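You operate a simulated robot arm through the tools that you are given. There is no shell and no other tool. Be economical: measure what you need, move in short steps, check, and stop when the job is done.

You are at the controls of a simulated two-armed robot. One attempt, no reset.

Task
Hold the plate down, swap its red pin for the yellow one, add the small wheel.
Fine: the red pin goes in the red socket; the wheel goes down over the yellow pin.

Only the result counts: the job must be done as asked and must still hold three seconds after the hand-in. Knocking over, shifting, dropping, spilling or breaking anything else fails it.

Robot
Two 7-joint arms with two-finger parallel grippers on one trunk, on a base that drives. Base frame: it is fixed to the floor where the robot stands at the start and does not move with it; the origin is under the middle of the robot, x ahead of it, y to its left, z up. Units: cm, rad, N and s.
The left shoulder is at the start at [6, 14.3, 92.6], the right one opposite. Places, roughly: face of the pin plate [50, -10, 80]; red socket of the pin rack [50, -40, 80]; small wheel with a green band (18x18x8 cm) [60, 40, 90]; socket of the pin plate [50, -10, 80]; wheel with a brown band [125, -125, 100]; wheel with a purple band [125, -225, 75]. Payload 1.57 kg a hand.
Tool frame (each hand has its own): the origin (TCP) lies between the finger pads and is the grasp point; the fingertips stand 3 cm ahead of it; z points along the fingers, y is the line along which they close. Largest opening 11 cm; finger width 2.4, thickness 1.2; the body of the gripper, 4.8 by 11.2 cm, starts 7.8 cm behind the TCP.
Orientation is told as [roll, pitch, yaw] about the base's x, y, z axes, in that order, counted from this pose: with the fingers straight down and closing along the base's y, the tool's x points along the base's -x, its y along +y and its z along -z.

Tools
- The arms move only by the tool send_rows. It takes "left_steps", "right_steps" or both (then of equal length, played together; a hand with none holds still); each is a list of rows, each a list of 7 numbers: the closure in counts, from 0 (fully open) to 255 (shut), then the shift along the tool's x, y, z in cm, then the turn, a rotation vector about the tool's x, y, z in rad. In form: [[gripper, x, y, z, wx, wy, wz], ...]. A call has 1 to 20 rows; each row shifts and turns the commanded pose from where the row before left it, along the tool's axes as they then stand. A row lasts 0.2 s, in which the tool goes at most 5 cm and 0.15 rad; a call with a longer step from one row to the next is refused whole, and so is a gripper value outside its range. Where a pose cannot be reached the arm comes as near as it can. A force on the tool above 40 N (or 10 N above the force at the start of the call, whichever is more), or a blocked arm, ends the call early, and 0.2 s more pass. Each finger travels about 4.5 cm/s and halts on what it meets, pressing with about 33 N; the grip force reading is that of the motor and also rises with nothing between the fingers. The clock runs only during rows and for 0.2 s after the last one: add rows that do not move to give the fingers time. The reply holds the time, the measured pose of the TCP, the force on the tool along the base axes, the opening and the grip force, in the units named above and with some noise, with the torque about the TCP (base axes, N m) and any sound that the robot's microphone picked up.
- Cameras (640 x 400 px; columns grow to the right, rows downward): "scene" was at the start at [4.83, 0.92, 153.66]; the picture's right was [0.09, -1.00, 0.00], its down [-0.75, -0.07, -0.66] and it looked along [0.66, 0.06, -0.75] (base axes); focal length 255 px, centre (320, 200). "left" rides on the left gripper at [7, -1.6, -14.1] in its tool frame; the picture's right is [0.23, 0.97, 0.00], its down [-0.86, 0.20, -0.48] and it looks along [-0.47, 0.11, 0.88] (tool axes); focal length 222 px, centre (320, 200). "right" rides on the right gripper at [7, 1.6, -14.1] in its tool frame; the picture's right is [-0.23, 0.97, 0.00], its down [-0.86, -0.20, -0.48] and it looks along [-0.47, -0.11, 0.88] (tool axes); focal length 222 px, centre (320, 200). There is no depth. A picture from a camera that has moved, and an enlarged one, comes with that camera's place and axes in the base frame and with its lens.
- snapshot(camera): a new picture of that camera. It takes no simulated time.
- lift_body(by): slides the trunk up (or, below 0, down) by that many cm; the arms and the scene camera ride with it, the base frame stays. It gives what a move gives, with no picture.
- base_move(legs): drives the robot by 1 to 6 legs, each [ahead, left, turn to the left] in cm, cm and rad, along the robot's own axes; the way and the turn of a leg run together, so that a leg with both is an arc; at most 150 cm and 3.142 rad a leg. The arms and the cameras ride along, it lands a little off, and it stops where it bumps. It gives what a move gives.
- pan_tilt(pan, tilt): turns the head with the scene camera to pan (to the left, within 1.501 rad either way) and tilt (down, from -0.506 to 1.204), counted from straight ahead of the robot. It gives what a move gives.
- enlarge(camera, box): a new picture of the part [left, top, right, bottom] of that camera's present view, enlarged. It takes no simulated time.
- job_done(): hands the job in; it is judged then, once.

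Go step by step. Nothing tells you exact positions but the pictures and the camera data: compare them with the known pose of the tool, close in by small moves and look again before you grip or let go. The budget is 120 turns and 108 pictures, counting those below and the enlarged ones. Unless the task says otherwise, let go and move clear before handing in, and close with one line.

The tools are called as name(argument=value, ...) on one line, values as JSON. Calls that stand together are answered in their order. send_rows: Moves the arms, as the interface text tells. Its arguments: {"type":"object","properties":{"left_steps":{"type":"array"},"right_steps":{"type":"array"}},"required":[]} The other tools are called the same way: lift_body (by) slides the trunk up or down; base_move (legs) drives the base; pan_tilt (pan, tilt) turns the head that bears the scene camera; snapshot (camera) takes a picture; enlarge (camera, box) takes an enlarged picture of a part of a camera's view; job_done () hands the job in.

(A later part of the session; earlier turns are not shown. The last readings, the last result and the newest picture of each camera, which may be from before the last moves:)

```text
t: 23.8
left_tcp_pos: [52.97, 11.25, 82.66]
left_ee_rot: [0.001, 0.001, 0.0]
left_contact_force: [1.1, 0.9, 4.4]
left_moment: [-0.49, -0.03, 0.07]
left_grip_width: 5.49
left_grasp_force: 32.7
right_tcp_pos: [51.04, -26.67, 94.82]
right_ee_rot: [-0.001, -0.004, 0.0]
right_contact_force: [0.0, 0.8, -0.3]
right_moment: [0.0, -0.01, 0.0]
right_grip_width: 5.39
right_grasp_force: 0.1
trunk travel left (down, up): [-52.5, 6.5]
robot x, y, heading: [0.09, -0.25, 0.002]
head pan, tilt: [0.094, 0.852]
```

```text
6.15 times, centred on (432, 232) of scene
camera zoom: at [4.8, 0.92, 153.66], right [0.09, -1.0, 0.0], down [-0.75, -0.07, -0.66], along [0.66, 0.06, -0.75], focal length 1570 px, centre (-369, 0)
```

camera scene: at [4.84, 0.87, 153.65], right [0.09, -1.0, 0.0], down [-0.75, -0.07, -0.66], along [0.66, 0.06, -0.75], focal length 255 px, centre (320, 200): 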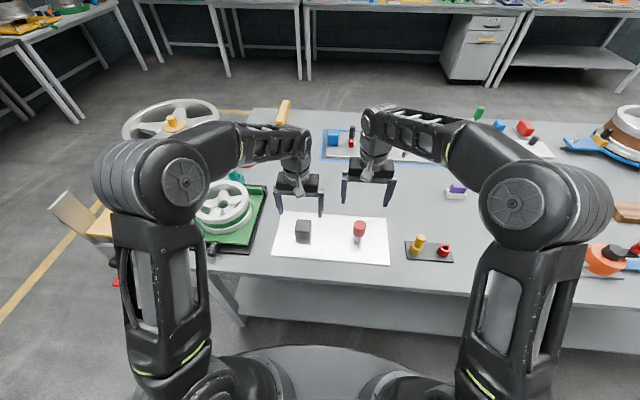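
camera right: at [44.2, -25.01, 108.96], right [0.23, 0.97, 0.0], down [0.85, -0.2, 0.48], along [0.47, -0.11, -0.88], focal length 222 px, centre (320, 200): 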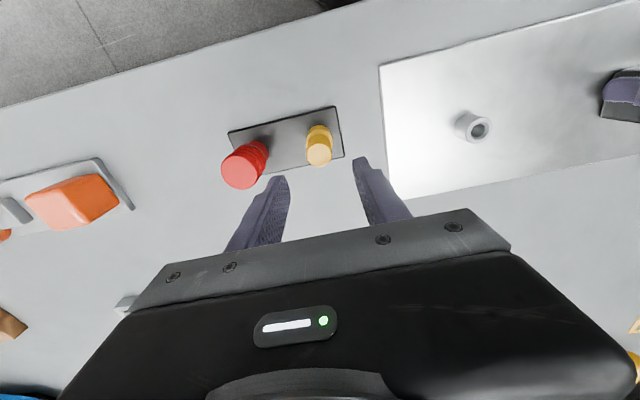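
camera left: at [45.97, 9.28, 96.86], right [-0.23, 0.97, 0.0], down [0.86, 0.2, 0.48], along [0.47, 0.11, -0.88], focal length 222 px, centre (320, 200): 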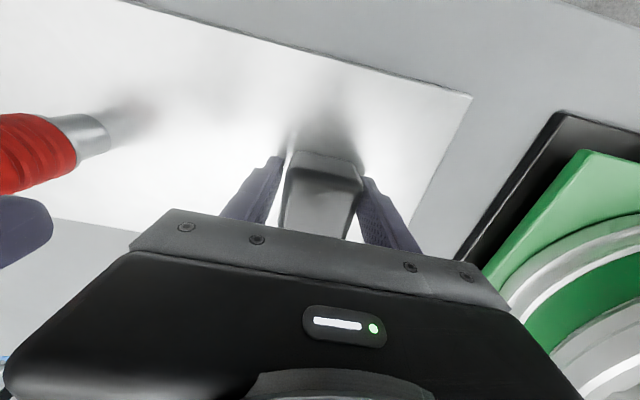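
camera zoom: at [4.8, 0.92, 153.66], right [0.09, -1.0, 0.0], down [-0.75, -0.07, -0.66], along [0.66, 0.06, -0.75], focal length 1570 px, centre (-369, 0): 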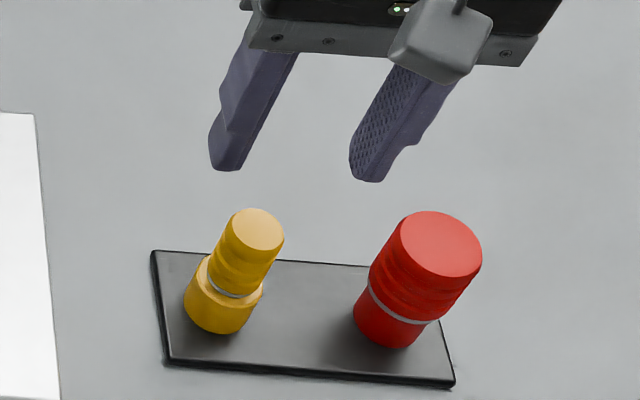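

The red pin is now fully seated, and the hand is centred over the yellow pin. I lower it to grip height with the tips just above its socket rim.

send_rows(right_steps=[[130, -0.1, 0, 2.5, 0, 0, 0], [130, 0, 0, 2.5, 0, 0, 0], [130, 0, 0, 2.2, 0, 0, 0], [130, 0, 0, 1.6, 0, 0, 0], [130, 0, 0, 1.2, 0, 0, 0], [130, 0, 0, 0, 0, 0, 0]])

enlarge(camera="right", box=[220, 100, 420, 225])

enlarge(camera="scene", box=[392, 200, 472, 265])

```text
t: 25.2
left_tcp_pos: [53.06, 11.14, 82.63]
left_ee_rot: [0.001, 0.002, 0.0]
left_contact_force: [0.2, -0.3, 3.8]
left_moment: [-0.34, -0.38, 0.19]
left_grip_width: 5.5
left_grasp_force: 33.0
right_tcp_pos: [51.36, -26.82, 84.75]
right_ee_rot: [0.0, -0.005, 0.001]
right_contact_force: [0.6, 0.2, 0.6]
right_moment: [-0.01, 0.02, 0.02]
right_grip_width: 5.4
right_grasp_force: 0.1
trunk travel left (down, up): [-52.5, 6.5]
robot x, y, heading: [-0.04, -0.09, -0.001]
head pan, tilt: [0.094, 0.852]
```

```text
3.20 times, centred on (320, 162) of right
camera zoom: at [44.44, -25.11, 98.94], right [0.23, 0.97, 0.0], down [0.85, -0.2, 0.48], along [0.47, -0.11, -0.88], focal length 711 px, centre (320, 320)
```

zoom: 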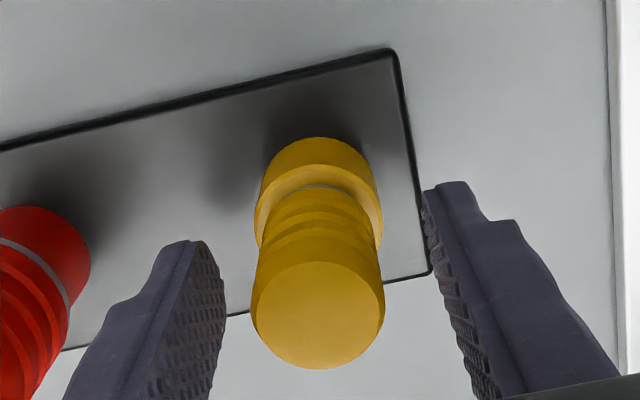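

```text
6.15 times, centred on (432, 232) of scene
camera zoom: at [4.8, 0.92, 153.66], right [0.09, -1.0, 0.0], down [-0.75, -0.07, -0.66], along [0.66, 0.06, -0.75], focal length 1570 px, centre (-369, 0)
```

zoom: 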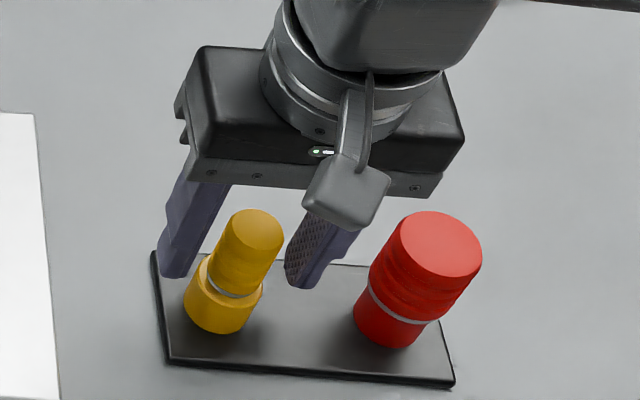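

I nudge 0.15 cm and grip the yellow pin.

send_rows(right_steps=[[130, 0.1, -0.15, 0, 0, 0, 0], [165, 0, 0, 0, 0, 0, 0], [200, 0, 0, 0, 0, 0, 0], [255, 0, 0, 0, 0, 0, 0], [255, 0, 0, 0, 0, 0, 0], [255, 0, 0, 0, 0, 0, 0]])

enlarge(camera="right", box=[220, 100, 420, 225])

```text
t: 26.6
left_tcp_pos: [52.95, 11.2, 82.63]
left_ee_rot: [-0.001, 0.001, 0.0]
left_contact_force: [1.0, -3.6, 4.5]
left_moment: [0.53, 0.03, 0.16]
left_grip_width: 5.47
left_grasp_force: 32.7
right_tcp_pos: [51.31, -26.7, 84.75]
right_ee_rot: [0.001, -0.002, 0.002]
right_contact_force: [-0.6, 11.2, -0.7]
right_moment: [0.51, 0.04, -0.01]
right_grip_width: 2.67
right_grasp_force: 33.1
trunk travel left (down, up): [-52.5, 6.5]
robot x, y, heading: [-0.03, -0.5, -0.0]
head pan, tilt: [0.094, 0.852]
```

```text
3.20 times, centred on (320, 162) of right
camera zoom: at [44.35, -25.11, 98.96], right [0.23, 0.97, 0.0], down [0.85, -0.2, 0.48], along [0.47, -0.11, -0.88], focal length 711 px, centre (320, 320)
```

zoom: 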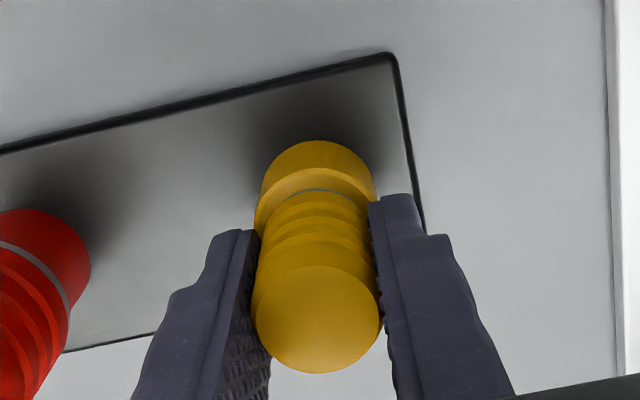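

It's gripped, with a sideways 11 N that I relieve by moving +y a little. Then I draw the pin out.

send_rows(right_steps=[[255, 0, 0.15, 0, 0, 0, 0], [255, 0, 0, -0.3, 0, 0, 0], [255, 0, 0, -0.4, 0, 0, 0], [255, 0, 0, -0.5, 0, 0, 0], [255, 0, 0, -0.6, 0, 0, 0], [255, 0, 0, -0.8, 0, 0, 0], [255, 0, 0, -1, 0, 0, 0], [255, 0, 0, -2, 0, 0, 0], [255, 0, 0, -3, 0, 0, 0], [255, 0, 0, 0, 0, 0, 0]])

enlarge(camera="scene", box=[392, 180, 472, 245])

enlarge(camera="right", box=[220, 100, 420, 225])

```text
t: 28.8
left_tcp_pos: [52.87, 11.13, 82.63]
left_ee_rot: [0.002, 0.002, 0.0]
left_contact_force: [0.4, 1.1, 4.3]
left_moment: [0.1, -0.21, 0.09]
left_grip_width: 5.52
left_grasp_force: 33.0
right_tcp_pos: [51.36, -26.43, 93.5]
right_ee_rot: [0.0, -0.004, -0.001]
right_contact_force: [-1.4, -0.5, 0.2]
right_moment: [0.0, -0.02, 0.0]
right_grip_width: 2.7
right_grasp_force: 33.2
trunk travel left (down, up): [-52.5, 6.5]
robot x, y, heading: [-0.01, 0.18, -0.0]
head pan, tilt: [0.094, 0.852]
```

```text
6.15 times, centred on (432, 212) of scene
camera zoom: at [4.79, 0.92, 153.66], right [0.09, -1.0, 0.0], down [-0.75, -0.07, -0.66], along [0.66, 0.06, -0.75], focal length 1570 px, centre (-369, 123)
```

zoom: 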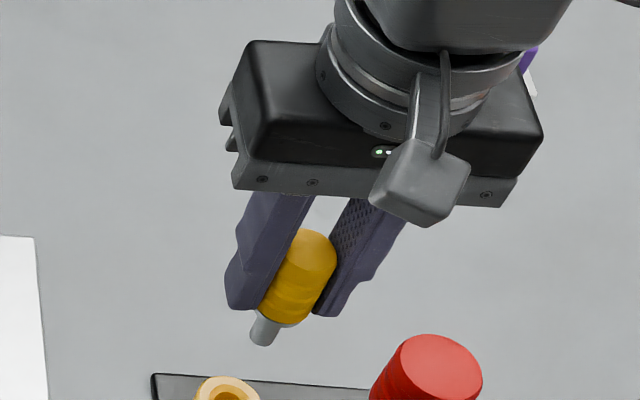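

```text
3.20 times, centred on (320, 162) of right
camera zoom: at [44.38, -24.86, 107.54], right [0.23, 0.97, 0.0], down [0.85, -0.2, 0.48], along [0.47, -0.11, -0.88], focal length 711 px, centre (320, 320)
```

zoom: 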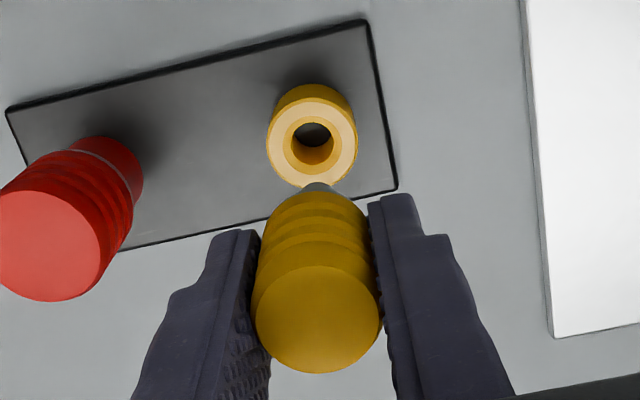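

The yellow pin is out, and its socket hole at zoom pixel (312,137) gives me an alignment reference. I carry it over the plate collar at the same height.

send_rows(right_steps=[[255, -0.5, 3.2, 0, 0, 0, 0], [255, -0.5, 3.2, 0, 0, 0, 0], [255, -0.5, 3.2, 0, 0, 0, 0], [255, -0.5, 3.2, 0, 0, 0, 0], [255, -0.5, 3.2, 0, 0, 0, 0], [255, -0.4, 3.0, 0, 0, 0, 0], [255, 0, 0, 0, 0, 0, 0], [255, 0, 0, 0, 0, 0, 0]])

enlarge(camera="right", box=[220, 100, 420, 225])

enlarge(camera="scene", box=[320, 180, 400, 245])

```text
t: 30.6
left_tcp_pos: [52.96, 11.1, 82.58]
left_ee_rot: [0.001, 0.002, 0.0]
left_contact_force: [-1.3, 0.8, 2.5]
left_moment: [-0.48, 0.11, 0.06]
left_grip_width: 5.48
left_grasp_force: 32.7
right_tcp_pos: [54.09, -7.52, 93.5]
right_ee_rot: [-0.002, -0.004, 0.001]
right_contact_force: [0.2, -0.5, -0.4]
right_moment: [0.0, 0.0, 0.01]
right_grip_width: 2.7
right_grasp_force: 32.1
trunk travel left (down, up): [-52.5, 6.5]
robot x, y, heading: [0.08, 0.16, 0.006]
head pan, tilt: [0.094, 0.852]
```

```text
3.20 times, centred on (320, 162) of right
camera zoom: at [47.23, -5.79, 107.47], right [0.23, 0.97, 0.0], down [0.85, -0.2, 0.48], along [0.47, -0.11, -0.88], focal length 711 px, centre (320, 320)
```

zoom: 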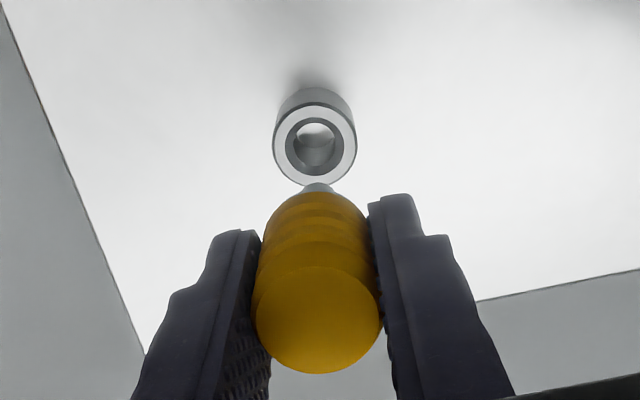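

```text
6.15 times, centred on (360, 212) of scene
camera zoom: at [4.8, 0.93, 153.66], right [0.09, -1.0, 0.0], down [-0.75, -0.07, -0.66], along [0.66, 0.06, -0.75], focal length 1570 px, centre (74, 123)
```

zoom: 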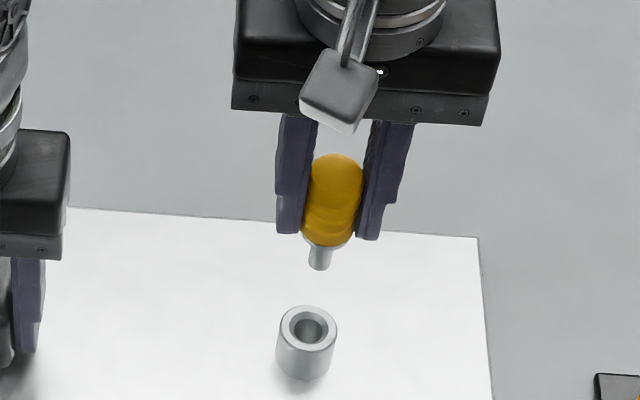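

Alignment is within about 1 mm. I shift +0.1 in x and lower until the pin's tip is just above the collar.

send_rows(right_steps=[[255, -0.1, 0, 1.2, 0, 0, 0], [255, 0, 0, 1.5, 0, 0, 0], [255, 0, 0, 1.5, 0, 0, 0], [255, 0, 0, 0.6, 0, 0, 0], [255, 0, 0, 0, 0, 0, 0], [255, 0, 0, 0, 0, 0, 0]])

enlarge(camera="right", box=[220, 100, 420, 225])

enlarge(camera="scene", box=[338, 216, 378, 248])

enlarge(camera="left", box=[0, 50, 200, 175])

```text
t: 32.0
left_tcp_pos: [52.97, 11.18, 82.51]
left_ee_rot: [0.002, 0.001, 0.0]
left_contact_force: [-2.4, 0.2, 1.9]
left_moment: [-0.28, 0.07, -0.01]
left_grip_width: 5.49
left_grasp_force: 33.2
right_tcp_pos: [54.26, -7.62, 88.66]
right_ee_rot: [0.0, -0.005, 0.0]
right_contact_force: [0.2, 0.7, -0.5]
right_moment: [0.0, -0.01, -0.03]
right_grip_width: 2.7
right_grasp_force: 32.5
trunk travel left (down, up): [-52.5, 6.5]
robot x, y, heading: [-0.21, -0.1, 0.001]
head pan, tilt: [0.094, 0.852]
```

```text
3.20 times, centred on (320, 162) of right
camera zoom: at [47.36, -5.91, 102.71], right [0.23, 0.97, 0.0], down [0.85, -0.2, 0.48], along [0.47, -0.11, -0.88], focal length 711 px, centre (320, 320)
```

zoom: 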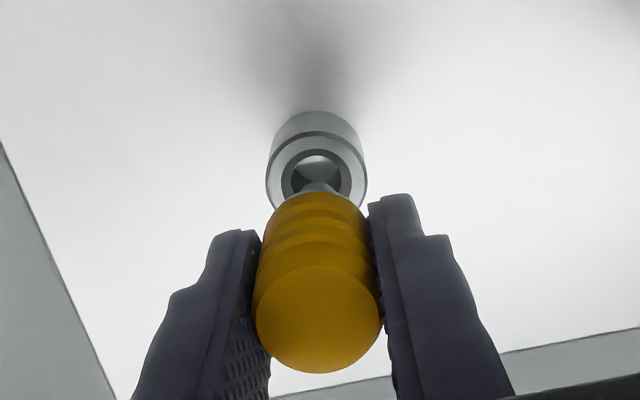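

```text
12.50 times, centred on (358, 232) of scene
camera zoom: at [4.8, 0.92, 153.66], right [0.09, -1.0, 0.0], down [-0.75, -0.07, -0.66], along [0.66, 0.06, -0.75], focal length 3190 px, centre (-155, -200)
```

zoom: 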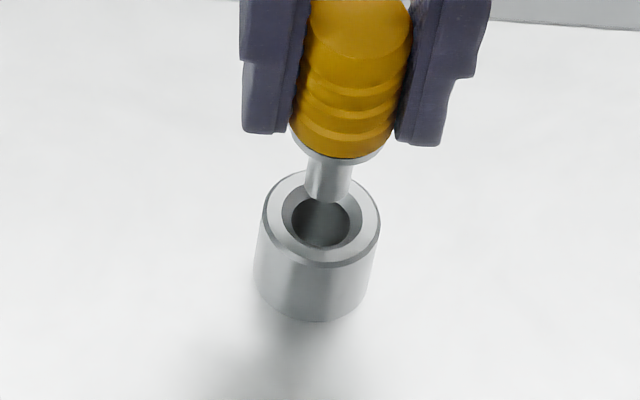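

```text
3.20 times, centred on (100, 112) of left
camera zoom: at [45.9, 9.53, 96.82], right [-0.23, 0.97, 0.0], down [0.86, 0.2, 0.48], along [0.46, 0.11, -0.88], focal length 711 px, centre (1024, 480)
```

zoom: 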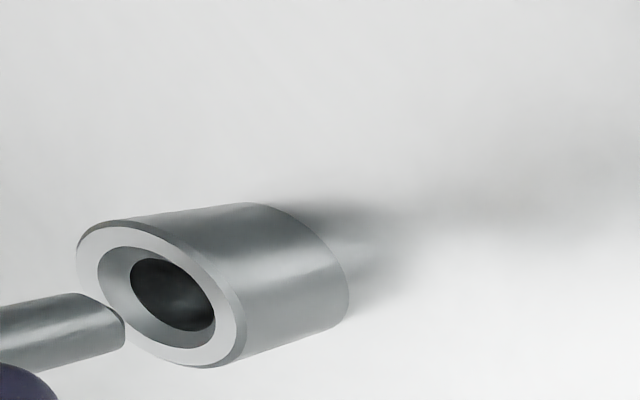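

The left-hand view shows the pin's axis about 0.2 cm too far in +x, with y good. I correct this and lower gently into the collar.

send_rows(right_steps=[[255, 0.2, 0, 0, 0, 0, 0], [255, 0, 0, 0.3, 0, 0, 0], [255, 0, 0, 0.3, 0, 0, 0], [255, 0, 0, 0.3, 0, 0, 0], [255, 0, 0, 0.2, 0, 0, 0], [255, 0, 0, 0, 0, 0, 0]])

enlarge(camera="left", box=[0, 50, 200, 175])

enlarge(camera="scene", box=[338, 216, 378, 248])

```text
t: 33.4
left_tcp_pos: [52.89, 11.08, 82.65]
left_ee_rot: [0.003, 0.001, 0.001]
left_contact_force: [-2.5, -0.1, 1.4]
left_moment: [-0.18, 0.01, 0.02]
left_grip_width: 5.47
left_grasp_force: 32.8
right_tcp_pos: [54.06, -7.7, 87.69]
right_ee_rot: [0.001, -0.006, 0.001]
right_contact_force: [0.6, -0.6, -0.6]
right_moment: [0.03, -0.05, 0.01]
right_grip_width: 2.71
right_grasp_force: 33.2
trunk travel left (down, up): [-52.5, 6.5]
robot x, y, heading: [0.21, -0.27, -0.004]
head pan, tilt: [0.094, 0.852]
```

```text
3.20 times, centred on (100, 112) of left
camera zoom: at [45.9, 9.53, 96.82], right [-0.23, 0.97, 0.0], down [0.86, 0.2, 0.48], along [0.46, 0.11, -0.88], focal length 711 px, centre (1024, 480)
```

zoom: 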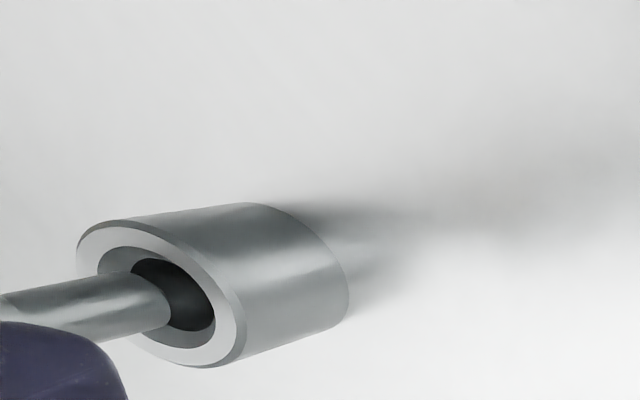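

```text
12.50 times, centred on (358, 232) of scene
camera zoom: at [4.8, 0.92, 153.66], right [0.09, -1.0, 0.0], down [-0.75, -0.07, -0.66], along [0.66, 0.06, -0.75], focal length 3190 px, centre (-155, -200)
```

zoom: 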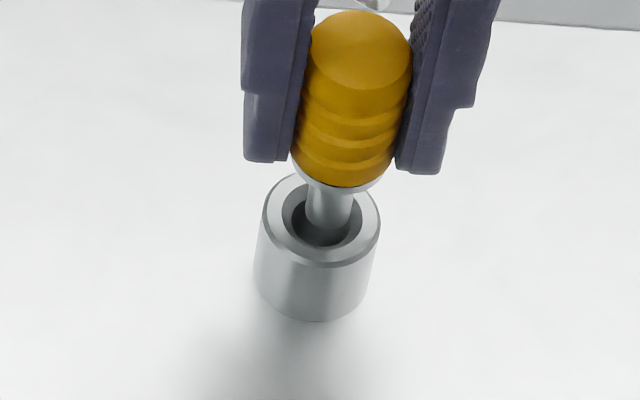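

The tip is entering the chamfer. I make a tiny trim and continue down.

send_rows(right_steps=[[255, 0.08, 0.1, 0.1, 0, 0, 0], [255, 0, 0, 0.3, 0, 0, 0], [255, 0, 0, 0.3, 0, 0, 0], [255, 0, 0, 0.3, 0, 0, 0], [255, 0, 0, 0.3, 0, 0, 0], [255, 0, 0, 0, 0, 0, 0]])

enlarge(camera="left", box=[0, 50, 200, 175])

enlarge(camera="scene", box=[338, 216, 378, 248])

```text
t: 34.8
left_tcp_pos: [53.07, 11.14, 82.65]
left_ee_rot: [0.0, 0.002, 0.002]
left_contact_force: [-2.0, 0.9, 1.0]
left_moment: [-0.21, 0.04, -0.02]
left_grip_width: 5.47
left_grasp_force: 32.9
right_tcp_pos: [54.09, -7.54, 86.21]
right_ee_rot: [0.0, -0.005, 0.001]
right_contact_force: [0.1, 0.2, -0.8]
right_moment: [-0.01, 0.0, 0.02]
right_grip_width: 2.71
right_grasp_force: 33.3
trunk travel left (down, up): [-52.5, 6.5]
robot x, y, heading: [-0.03, -0.37, 0.0]
head pan, tilt: [0.094, 0.852]
```

```text
3.20 times, centred on (100, 112) of left
camera zoom: at [45.9, 9.53, 96.82], right [-0.23, 0.97, 0.0], down [0.86, 0.2, 0.48], along [0.46, 0.11, -0.88], focal length 711 px, centre (1024, 480)
```

zoom: 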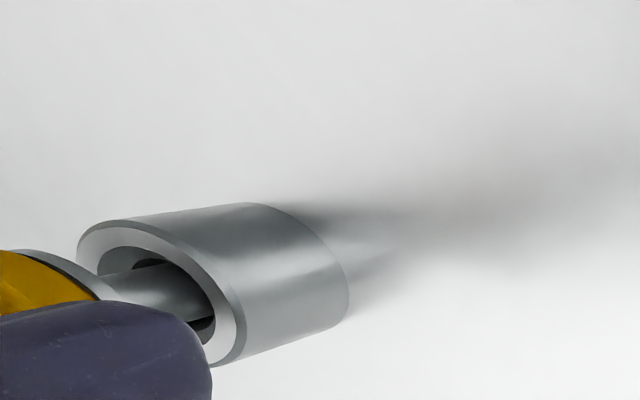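

```text
12.50 times, centred on (358, 232) of scene
camera zoom: at [4.8, 0.92, 153.66], right [0.09, -1.0, 0.0], down [-0.75, -0.07, -0.66], along [0.66, 0.06, -0.75], focal length 3190 px, centre (-155, -200)
```

zoom: 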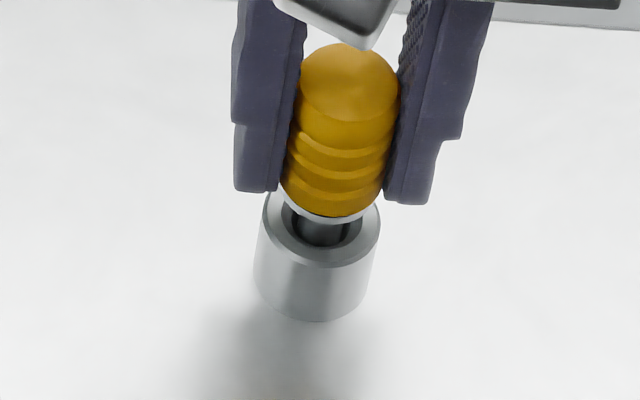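

The pin is going in freely. I continue down to seat it.

send_rows(right_steps=[[255, 0, 0, 0.3, 0, 0, 0], [255, 0, 0, 0.3, 0, 0, 0], [255, 0, 0, 0.3, 0, 0, 0], [255, 0, 0, 0.2, 0, 0, 0], [255, 0, 0, 0.2, 0, 0, 0], [255, 0, 0, 0.2, 0, 0, 0], [255, 0, 0, 0.2, 0, 0, 0]])

enlarge(camera="left", box=[0, 50, 200, 175])

enlarge(camera="scene", box=[338, 216, 378, 248])

```text
t: 36.6
left_tcp_pos: [52.84, 11.2, 82.75]
left_ee_rot: [0.0, 0.003, 0.0]
left_contact_force: [-1.5, 2.0, 5.8]
left_moment: [-0.49, 0.14, -0.22]
left_grip_width: 5.5
left_grasp_force: 33.3
right_tcp_pos: [54.11, -7.55, 84.83]
right_ee_rot: [0.001, -0.01, -0.001]
right_contact_force: [-3.0, -0.9, 8.9]
right_moment: [-0.16, 0.22, -0.01]
right_grip_width: 2.68
right_grasp_force: 32.6
trunk travel left (down, up): [-52.5, 6.5]
robot x, y, heading: [0.1, -0.14, -0.002]
head pan, tilt: [0.094, 0.852]
stopped in row 7 (right hand): the force on the tool passed its limit (the readings are from after the stop); the commanded pose is now the measured one
```

```text
3.20 times, centred on (100, 112) of left
camera zoom: at [45.82, 9.54, 96.82], right [-0.23, 0.97, 0.0], down [0.86, 0.2, 0.48], along [0.46, 0.11, -0.88], focal length 711 px, centre (1024, 480)
```

zoom: 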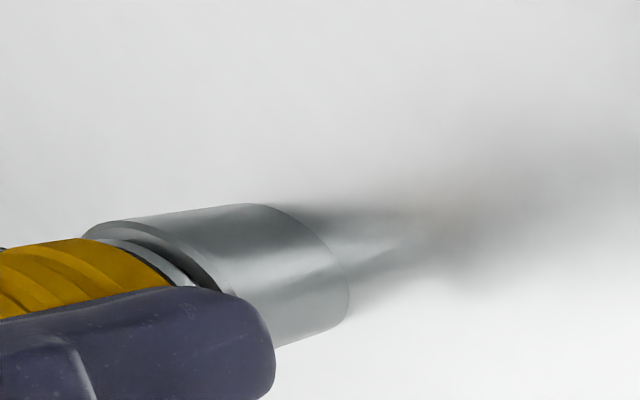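

```text
12.50 times, centred on (358, 232) of scene
camera zoom: at [4.66, 0.92, 153.66], right [0.09, -1.0, 0.0], down [-0.75, -0.07, -0.66], along [0.66, 0.06, -0.75], focal length 3190 px, centre (-155, -200)
```

zoom: 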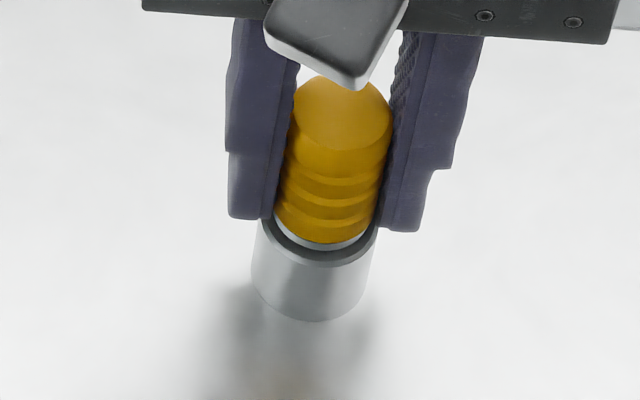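

It's nearly seated. I release, rise, then press on the pin's top with closed fingers to finish.

send_rows(right_steps=[[255, 0, 0, -0.1, 0, 0, 0], [230, 0, 0, 0, 0, 0, 0], [190, 0, 0, 0, 0, 0, 0], [140, 0, 0, 0, 0, 0, 0], [140, 0, 0, 0, 0, 0, 0], [140, 0, 0, -0.6, 0, 0, 0], [140, 0, 0, -2, 0, 0, 0], [140, 0, 0, -3, 0, 0, 0], [255, 0, 0, -1.5, 0, 0, 0], [255, 0, 0, 0, 0, 0, 0], [255, 0, 0, 0, 0, 0, 0], [255, 0, 0, 0, 0, 0, 0]])

enlarge(camera="scene", box=[338, 210, 378, 248])

enlarge(camera="left", box=[0, 50, 200, 175])

```text
t: 39.2
left_tcp_pos: [52.78, 11.18, 82.68]
left_ee_rot: [0.0, -0.001, 0.003]
left_contact_force: [-4.7, 3.3, 17.4]
left_moment: [-0.13, 0.14, 0.19]
left_grip_width: 5.48
left_grasp_force: 33.6
right_tcp_pos: [54.04, -7.51, 92.08]
right_ee_rot: [-0.001, -0.009, -0.001]
right_contact_force: [0.6, -0.3, 0.2]
right_moment: [-0.03, 0.01, 0.01]
right_grip_width: 0.0
right_grasp_force: 21.4
trunk travel left (down, up): [-52.5, 6.5]
robot x, y, heading: [0.13, 0.16, -0.005]
head pan, tilt: [0.094, 0.852]
```

```text
10.53 times, centred on (358, 229) of scene
camera zoom: at [4.64, 0.92, 153.67], right [0.09, -1.0, 0.0], down [-0.75, -0.07, -0.66], along [0.66, 0.06, -0.75], focal length 2686 px, centre (-80, -105)
```

zoom: 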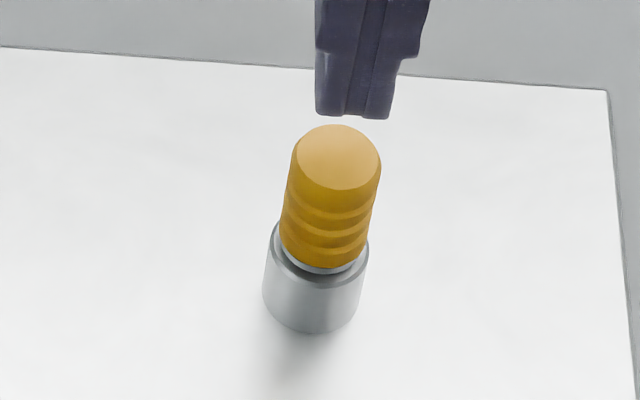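

```text
3.20 times, centred on (100, 112) of left
camera zoom: at [45.81, 9.54, 96.81], right [-0.23, 0.97, 0.0], down [0.85, 0.2, 0.48], along [0.47, 0.11, -0.88], focal length 711 px, centre (1024, 480)
```

zoom: 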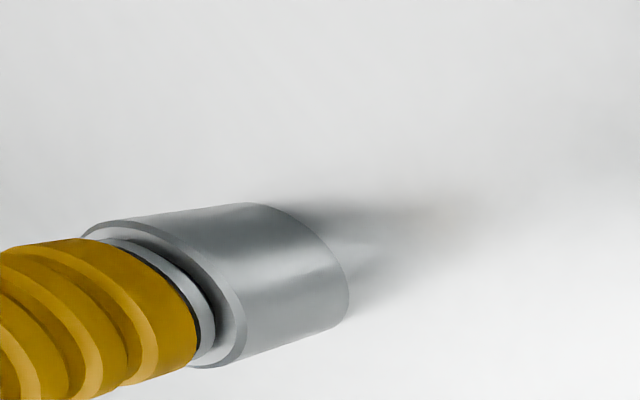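

A small gap remains, so I press from above.

send_rows(right_steps=[[255, 0, 0, 0.8, 0, 0, 0], [255, 0, 0, 0.8, 0, 0, 0], [255, 0, 0, 0.5, 0, 0, 0], [255, 0, 0, 0.3, 0, 0, 0], [255, 0, 0, 0.3, 0, 0, 0], [255, 0, 0, 0.3, 0, 0, 0], [255, 0, 0, 0.3, 0, 0, 0], [255, 0, 0, 0.3, 0, 0, 0]])

enlarge(camera="left", box=[0, 50, 200, 175])

```text
t: 40.6
left_tcp_pos: [53.01, 11.04, 82.64]
left_ee_rot: [0.001, -0.002, 0.003]
left_contact_force: [-1.7, 1.9, 10.0]
left_moment: [-0.35, 0.84, -0.19]
left_grip_width: 5.49
left_grasp_force: 33.2
right_tcp_pos: [54.14, -7.54, 89.64]
right_ee_rot: [0.002, -0.014, -0.003]
right_contact_force: [-5.2, -0.8, 12.0]
right_moment: [-0.06, 0.32, 0.04]
right_grip_width: 0.0
right_grasp_force: 21.3
trunk travel left (down, up): [-52.5, 6.5]
robot x, y, heading: [-0.4, 0.13, 0.0]
head pan, tilt: [0.094, 0.852]
stopped in row 7 (right hand): the force on the tool passed its limit (the readings are from after the stop); the commanded pose is now the measured one
```

```text
3.20 times, centred on (100, 112) of left
camera zoom: at [45.82, 9.54, 96.79], right [-0.23, 0.97, 0.0], down [0.85, 0.2, 0.48], along [0.47, 0.11, -0.88], focal length 711 px, centre (1024, 480)
```

zoom: 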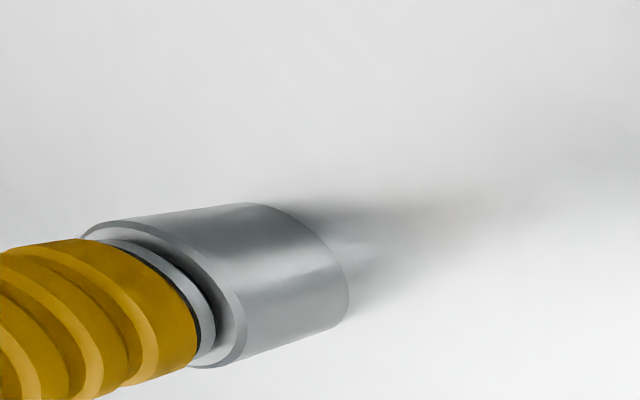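

The flange doesn't sink further, so the yellow pin is seated. Both hands now withdraw: the right one up and aside, the left one releasing the block and rising, before I survey the wheel.

send_rows(left_steps=[[230, 0, 0, 0, 0, 0, 0], [180, 0, 0, 0, 0, 0, 0], [110, 0, 0, 0, 0, 0, 0], [60, 0, 0, 0, 0, 0, 0], [60, 0, 0, 0, 0, 0, 0], [60, 0, 0, -2, 0, 0, 0], [60, 0, 0, -4, 0, 0, 0], [0, 0, 0, -4, 0, 0, 0], [0, 0, 0, -4, 0, 0, 0], [0, 0, 0, -4, 0, 0, 0]], right_steps=[[255, 0, 0, -1, 0, 0, 0], [255, 0, 0, -2, 0, 0, 0], [255, 0, 0, -3, 0, 0, 0], [255, 0, -4, -2, 0, 0, 0], [255, 0, -5, 0, 0, 0, 0], [255, 0, -5, 0, 0, 0, 0], [255, 0, -5, 0, 0, 0, 0], [255, 0, -4, 0, 0, 0, 0], [255, 0, 0, 0, 0, 0, 0], [255, 0, 0, 0, 0, 0, 0]])

snapshot(camera="scene")

snapshot(camera="left")

```text
t: 42.8
left_tcp_pos: [52.73, 11.11, 100.49]
left_ee_rot: [0.002, 0.0, 0.0]
left_contact_force: [-0.3, -0.3, -0.6]
left_moment: [0.03, -0.02, -0.01]
left_grip_width: 10.98
left_grasp_force: 0.1
right_tcp_pos: [54.02, -30.54, 97.5]
right_ee_rot: [0.002, -0.013, -0.002]
right_contact_force: [-0.7, 0.2, -0.3]
right_moment: [0.03, -0.02, -0.01]
right_grip_width: 0.0
right_grasp_force: 21.1
trunk travel left (down, up): [-52.5, 6.5]
robot x, y, heading: [-0.37, 0.11, -0.003]
head pan, tilt: [0.094, 0.852]
```

```text
52 pictures are left
camera scene: at [4.79, 0.86, 153.65], right [0.09, -1.0, 0.0], down [-0.75, -0.07, -0.66], along [0.66, 0.06, -0.75], focal length 255 px, centre (320, 200)
```

scene: 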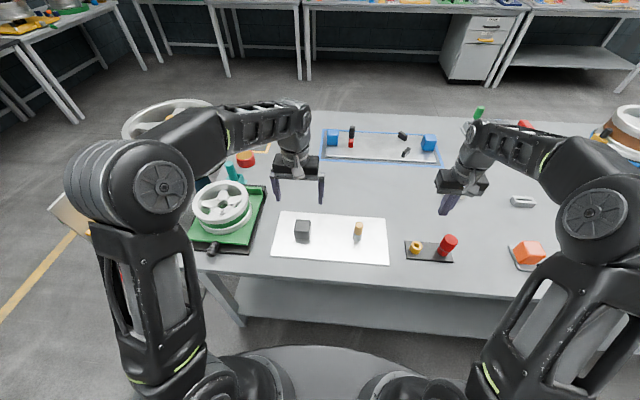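

```text
51 pictures are left
camera left: at [45.65, 9.39, 114.58], right [-0.23, 0.97, 0.0], down [0.85, 0.2, 0.48], along [0.47, 0.11, -0.88], focal length 222 px, centre (320, 200)
```

left: 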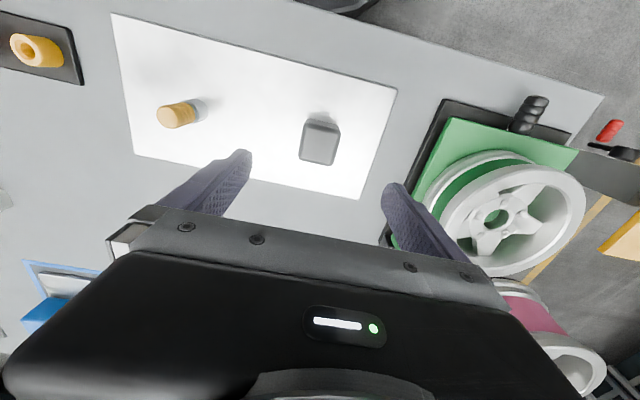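

The hub of the small wheel comes out near [58.4, 40, 86]. I move the left hand over it for a closer look.

send_rows(left_steps=[[0, -0.5, 4.2, -0.5, 0, 0, 0], [0, -0.5, 4.2, -0.5, 0, 0, 0], [0, -0.5, 4.2, -0.5, 0, 0, 0], [0, -0.5, 4.2, -0.5, 0, 0, 0], [0, -0.5, 4.2, -0.5, 0, 0, 0], [0, -0.5, 4.2, -0.5, 0, 0, 0], [0, -0.5, 3.6, -0.5, 0, 0, 0], [0, 0, 0, 0, 0, 0, 0], [0, 0, 0, 0, 0, 0, 0]])

snapshot(camera="left")

enlarge(camera="scene", box=[170, 150, 290, 270])

```text
t: 44.8
left_tcp_pos: [56.35, 39.91, 103.87]
left_ee_rot: [0.001, -0.002, 0.001]
left_contact_force: [-0.1, 0.5, -0.1]
left_moment: [0.0, 0.01, 0.02]
left_grip_width: 11.0
left_grasp_force: 0.1
right_tcp_pos: [54.11, -30.49, 97.54]
right_ee_rot: [0.001, -0.012, 0.001]
right_contact_force: [0.6, 0.3, 1.1]
right_moment: [0.02, 0.01, 0.01]
right_grip_width: 0.0
right_grasp_force: 20.8
trunk travel left (down, up): [-52.5, 6.5]
robot x, y, heading: [-0.07, -0.16, -0.001]
head pan, tilt: [0.094, 0.852]
```

```text
50 pictures are left
camera left: at [49.29, 38.24, 118.07], right [-0.23, 0.97, 0.0], down [0.86, 0.2, 0.48], along [0.47, 0.11, -0.88], focal length 222 px, centre (320, 200)
```

left: 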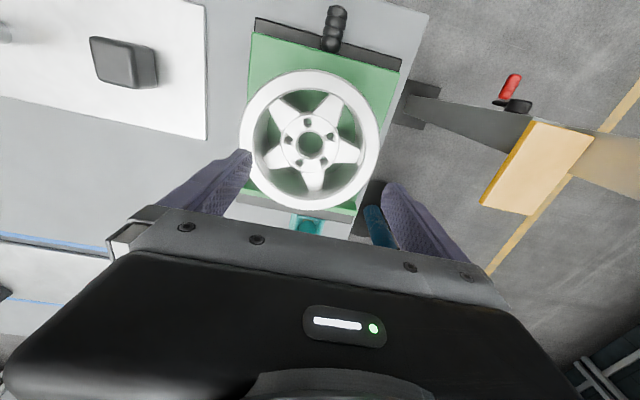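

```text
3.33 times, centred on (230, 210) of scene
camera zoom: at [4.85, 0.91, 153.65], right [0.09, -1.0, 0.0], down [-0.75, -0.07, -0.66], along [0.66, 0.06, -0.75], focal length 851 px, centre (620, 167)
```

zoom: 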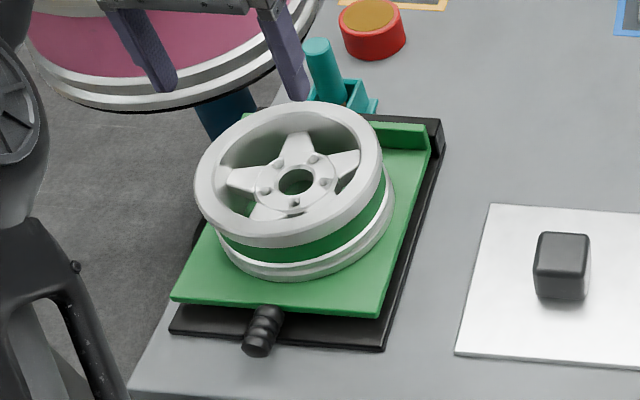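

I need to know whether the wheel is tilted on its green board, so I zoom in on it from both cameras.

enlarge(camera="left", box=[210, 0, 450, 150])

enlarge(camera="scene", box=[180, 175, 260, 240])

enlarge(camera="right", box=[400, 0, 640, 150])

```text
2.67 times, centred on (330, 75) of left
camera zoom: at [49.29, 38.24, 118.07], right [-0.23, 0.97, 0.0], down [0.86, 0.2, 0.48], along [0.47, 0.11, -0.88], focal length 592 px, centre (293, 533)
```

zoom: 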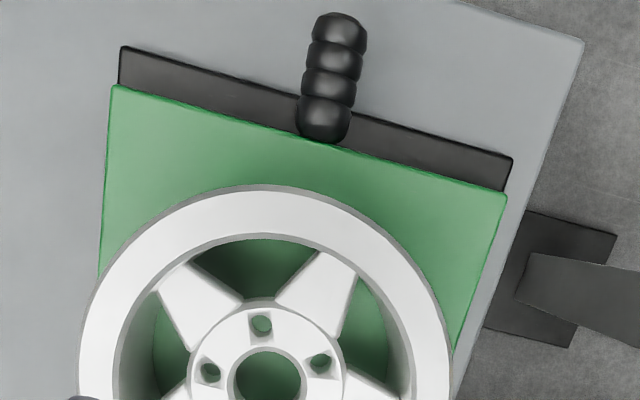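

```text
6.15 times, centred on (220, 208) of scene
camera zoom: at [4.85, 0.91, 153.65], right [0.09, -1.0, 0.0], down [-0.75, -0.07, -0.66], along [0.66, 0.06, -0.75], focal length 1570 px, centre (935, 154)
```

zoom: 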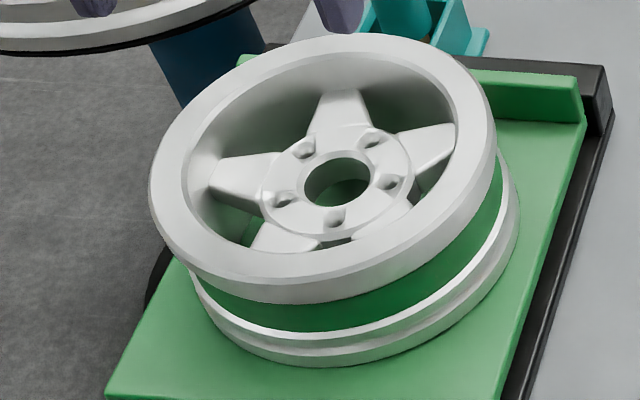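

```text
2.67 times, centred on (520, 75) of right
camera zoom: at [47.11, -28.91, 111.52], right [0.23, 0.97, 0.0], down [0.85, -0.2, 0.49], along [0.48, -0.11, -0.87], focal length 592 px, centre (-213, 533)
```

zoom: 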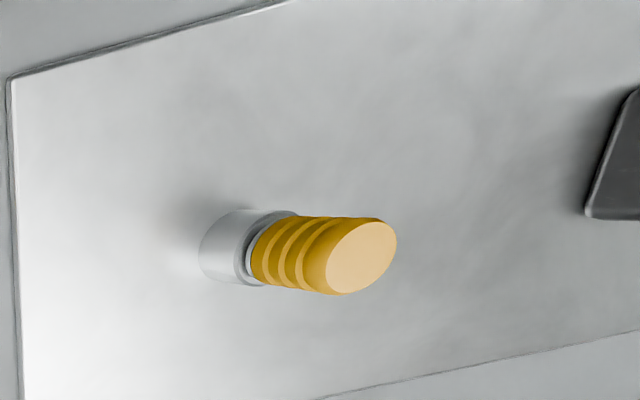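

Triangulating the bolt holes shows the wheel is level. Its hub centre is about [57.2, 38.8] with the hub face near z 88.2. I'll grip it across the hub, with a finger in each of two spoke windows. For that I yaw the left hand about -19° and place it at [58.5, 38.35].

send_rows(left_steps=[[28, -1.0, -0.8, 1.5, 0, 0, 0], [28, -1.1, -0.8, 1.5, 0, 0, 0], [28, 0, 0, 1.5, 0, 0, 0.11], [28, 0, 0, 1.3, 0, 0, 0.11], [28, 0, 0, 0, 0, 0, 0.11], [28, 0, 0, 0, 0, 0, 0], [28, 0, 0, 0, 0, 0, 0]])

snapshot(camera="left")

enlarge(camera="scene", box=[170, 150, 270, 240])

```text
t: 46.4
left_tcp_pos: [58.6, 38.33, 98.31]
left_ee_rot: [0.001, -0.001, -0.328]
left_contact_force: [0.8, 0.4, 0.3]
left_moment: [0.01, -0.03, 0.0]
left_grip_width: 9.77
left_grasp_force: 0.0
right_tcp_pos: [54.1, -30.61, 97.42]
right_ee_rot: [0.002, -0.009, 0.0]
right_contact_force: [0.6, 0.1, 0.2]
right_moment: [-0.01, -0.01, 0.01]
right_grip_width: 0.01
right_grasp_force: 21.3
trunk travel left (down, up): [-52.5, 6.5]
robot x, y, heading: [0.11, -0.18, -0.001]
head pan, tilt: [0.094, 0.852]
```

```text
45 pictures are left
camera left: at [51.33, 39.0, 112.35], right [0.1, 0.99, 0.0], down [0.87, -0.09, 0.48], along [0.48, -0.05, -0.88], focal length 222 px, centre (320, 200)
```

left: 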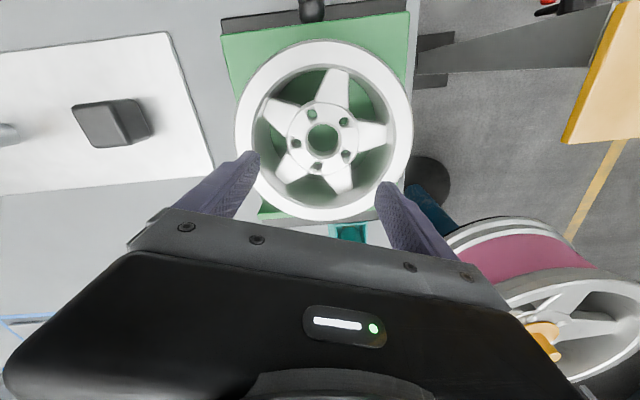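

```text
4.44 times, centred on (220, 195) of scene
camera zoom: at [4.84, 0.9, 153.66], right [0.09, -1.0, 0.0], down [-0.75, -0.07, -0.66], along [0.66, 0.06, -0.75], focal length 1134 px, centre (764, 222)
```

zoom: 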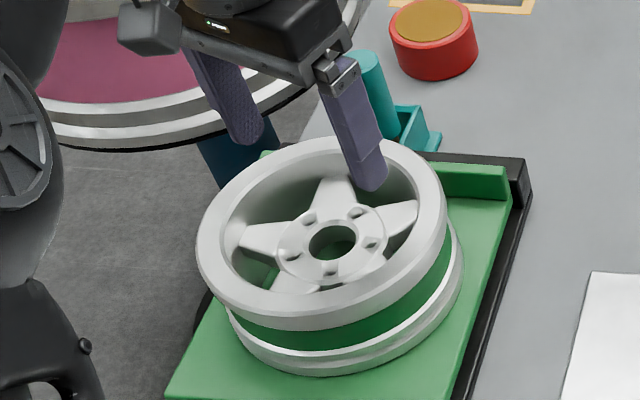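

The hub centre is confirmed at about [57.2, 38.65], and the spoke windows lie left and right-down as expected. I descend until the tips are just inside the rim, then look.

send_rows(left_steps=[[28, 0, -0.05, 2.5, 0, 0, 0], [28, 0, 0, 2.2, 0, 0, 0], [28, 0, 0, 1, 0, 0, 0], [28, 0, 0, 0, 0, 0, 0]])

snapshot(camera="left")

enlarge(camera="scene", box=[170, 150, 270, 240])

```text
t: 47.4
left_tcp_pos: [58.53, 38.3, 92.35]
left_ee_rot: [0.002, -0.001, -0.328]
left_contact_force: [-0.2, -0.1, -0.2]
left_moment: [0.0, 0.02, 0.0]
left_grip_width: 9.79
left_grasp_force: 0.0
right_tcp_pos: [54.1, -30.45, 97.5]
right_ee_rot: [0.002, -0.011, 0.001]
right_contact_force: [-0.1, 0.4, -1.1]
right_moment: [0.03, 0.01, 0.03]
right_grip_width: 0.0
right_grasp_force: 21.6
trunk travel left (down, up): [-52.5, 6.5]
robot x, y, heading: [-0.03, -0.35, -0.005]
head pan, tilt: [0.094, 0.852]
```

```text
43 pictures are left
camera left: at [51.38, 39.05, 106.62], right [0.1, 1.0, 0.0], down [0.87, -0.09, 0.48], along [0.48, -0.05, -0.88], focal length 222 px, centre (320, 200)
```

left: 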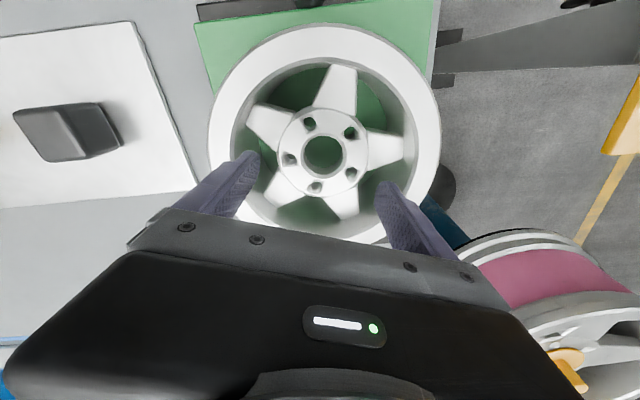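

```text
4.44 times, centred on (220, 195) of scene
camera zoom: at [4.83, 0.89, 153.66], right [0.09, -1.0, 0.0], down [-0.75, -0.07, -0.66], along [0.66, 0.06, -0.75], focal length 1134 px, centre (764, 222)
```

zoom: 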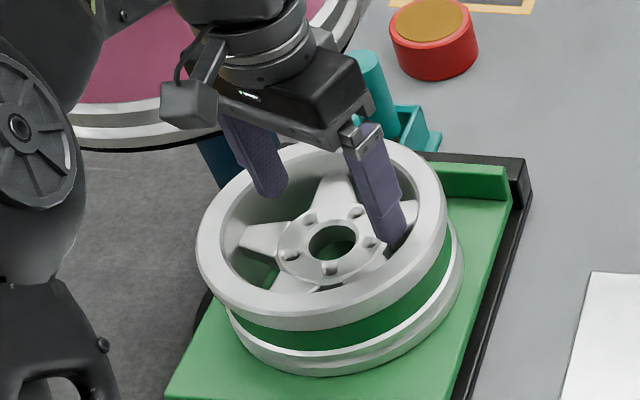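

The fingers are lined up with the two windows. I narrow the opening to 9 cm for rim clearance and descend through the windows gently.

send_rows(left_steps=[[46, -0.05, -0.13, 0, 0, 0, 0], [46, 0, 0, 0.8, 0, 0, 0], [46, 0, 0, 0.8, 0, 0, 0], [46, 0, 0, 0.8, 0, 0, 0], [46, 0, 0, 0.7, 0, 0, 0], [46, 0, 0, 0, 0, 0, 0]])

snapshot(camera="left")

enlarge(camera="scene", box=[180, 175, 260, 240])

```text
t: 48.6
left_tcp_pos: [58.81, 38.36, 90.66]
left_ee_rot: [0.007, -0.012, -0.329]
left_contact_force: [-8.0, 0.1, 22.6]
left_moment: [-0.93, 0.79, -0.35]
left_grip_width: 9.24
left_grasp_force: 1.4
right_tcp_pos: [53.9, -30.5, 97.51]
right_ee_rot: [0.001, -0.011, -0.001]
right_contact_force: [0.5, -0.1, -0.4]
right_moment: [-0.02, 0.02, 0.0]
right_grip_width: 0.0
right_grasp_force: 21.5
trunk travel left (down, up): [-52.5, 6.5]
robot x, y, heading: [0.06, -0.53, 0.001]
head pan, tilt: [0.094, 0.852]
stopped in row 5 (left hand): the force on the tool passed its limit (the readings are from after the stop); the commanded pose is now the measured one
```

```text
41 pictures are left
camera left: at [51.36, 39.0, 104.68], right [0.1, 1.0, 0.0], down [0.87, -0.09, 0.49], along [0.49, -0.04, -0.87], focal length 222 px, centre (320, 200)
```

left: 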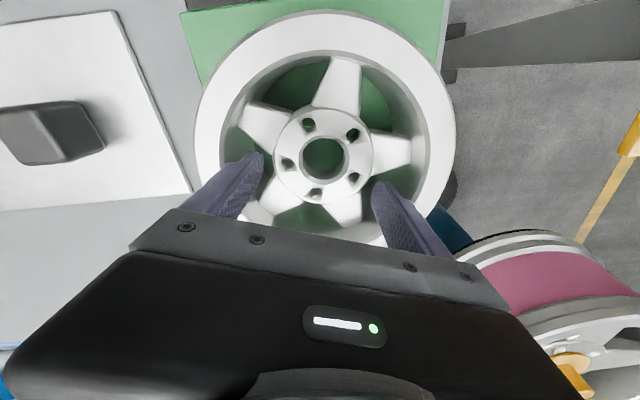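

```text
6.15 times, centred on (220, 208) of scene
camera zoom: at [4.64, 0.84, 153.68], right [0.09, -1.0, 0.0], down [-0.75, -0.07, -0.66], along [0.66, 0.06, -0.75], focal length 1570 px, centre (935, 154)
```

zoom: 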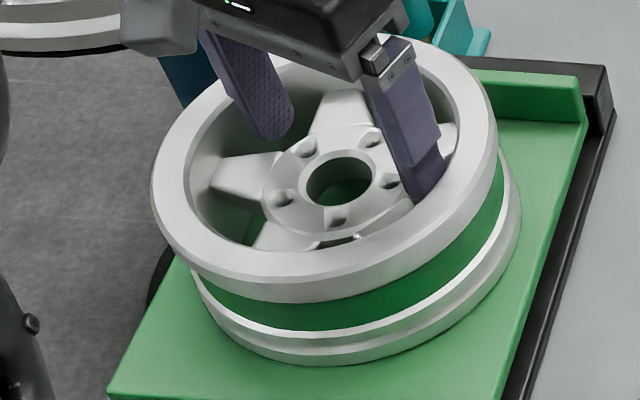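

One fingertip (the -y one) touched a spoke. I back up 1 cm and zoom in to correct the yaw and shift.

send_rows(left_steps=[[46, 0, 0, -0.6, 0, 0, 0], [46, 0, 0, -0.4, 0, 0, 0], [46, 0, 0, 0, 0, 0, 0]])

enlarge(camera="left", box=[200, 80, 440, 230])

```text
t: 49.4
left_tcp_pos: [58.72, 38.2, 91.16]
left_ee_rot: [0.006, -0.008, -0.329]
left_contact_force: [0.5, -0.4, -0.1]
left_moment: [0.02, -0.03, -0.03]
left_grip_width: 9.04
left_grasp_force: 0.1
right_tcp_pos: [54.03, -30.42, 97.45]
right_ee_rot: [0.002, -0.012, 0.0]
right_contact_force: [-1.3, -0.3, 0.0]
right_moment: [0.0, -0.01, 0.0]
right_grip_width: 0.0
right_grasp_force: 20.7
trunk travel left (down, up): [-52.5, 6.5]
robot x, y, heading: [-0.01, -0.16, -0.004]
head pan, tilt: [0.094, 0.852]
```

```text
2.67 times, centred on (320, 155) of left
camera zoom: at [51.48, 38.91, 105.3], right [0.1, 0.99, 0.0], down [0.87, -0.09, 0.49], along [0.48, -0.05, -0.87], focal length 592 px, centre (320, 320)
```

zoom: 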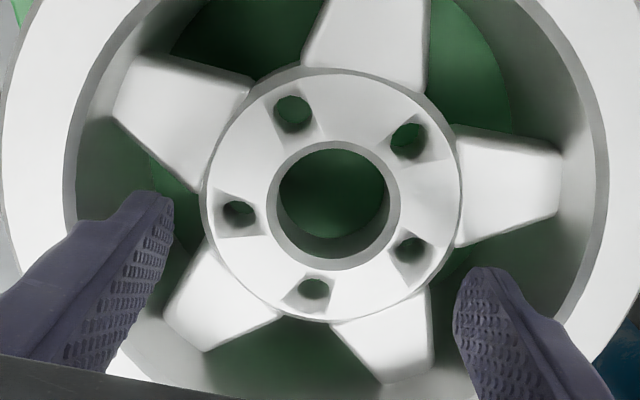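

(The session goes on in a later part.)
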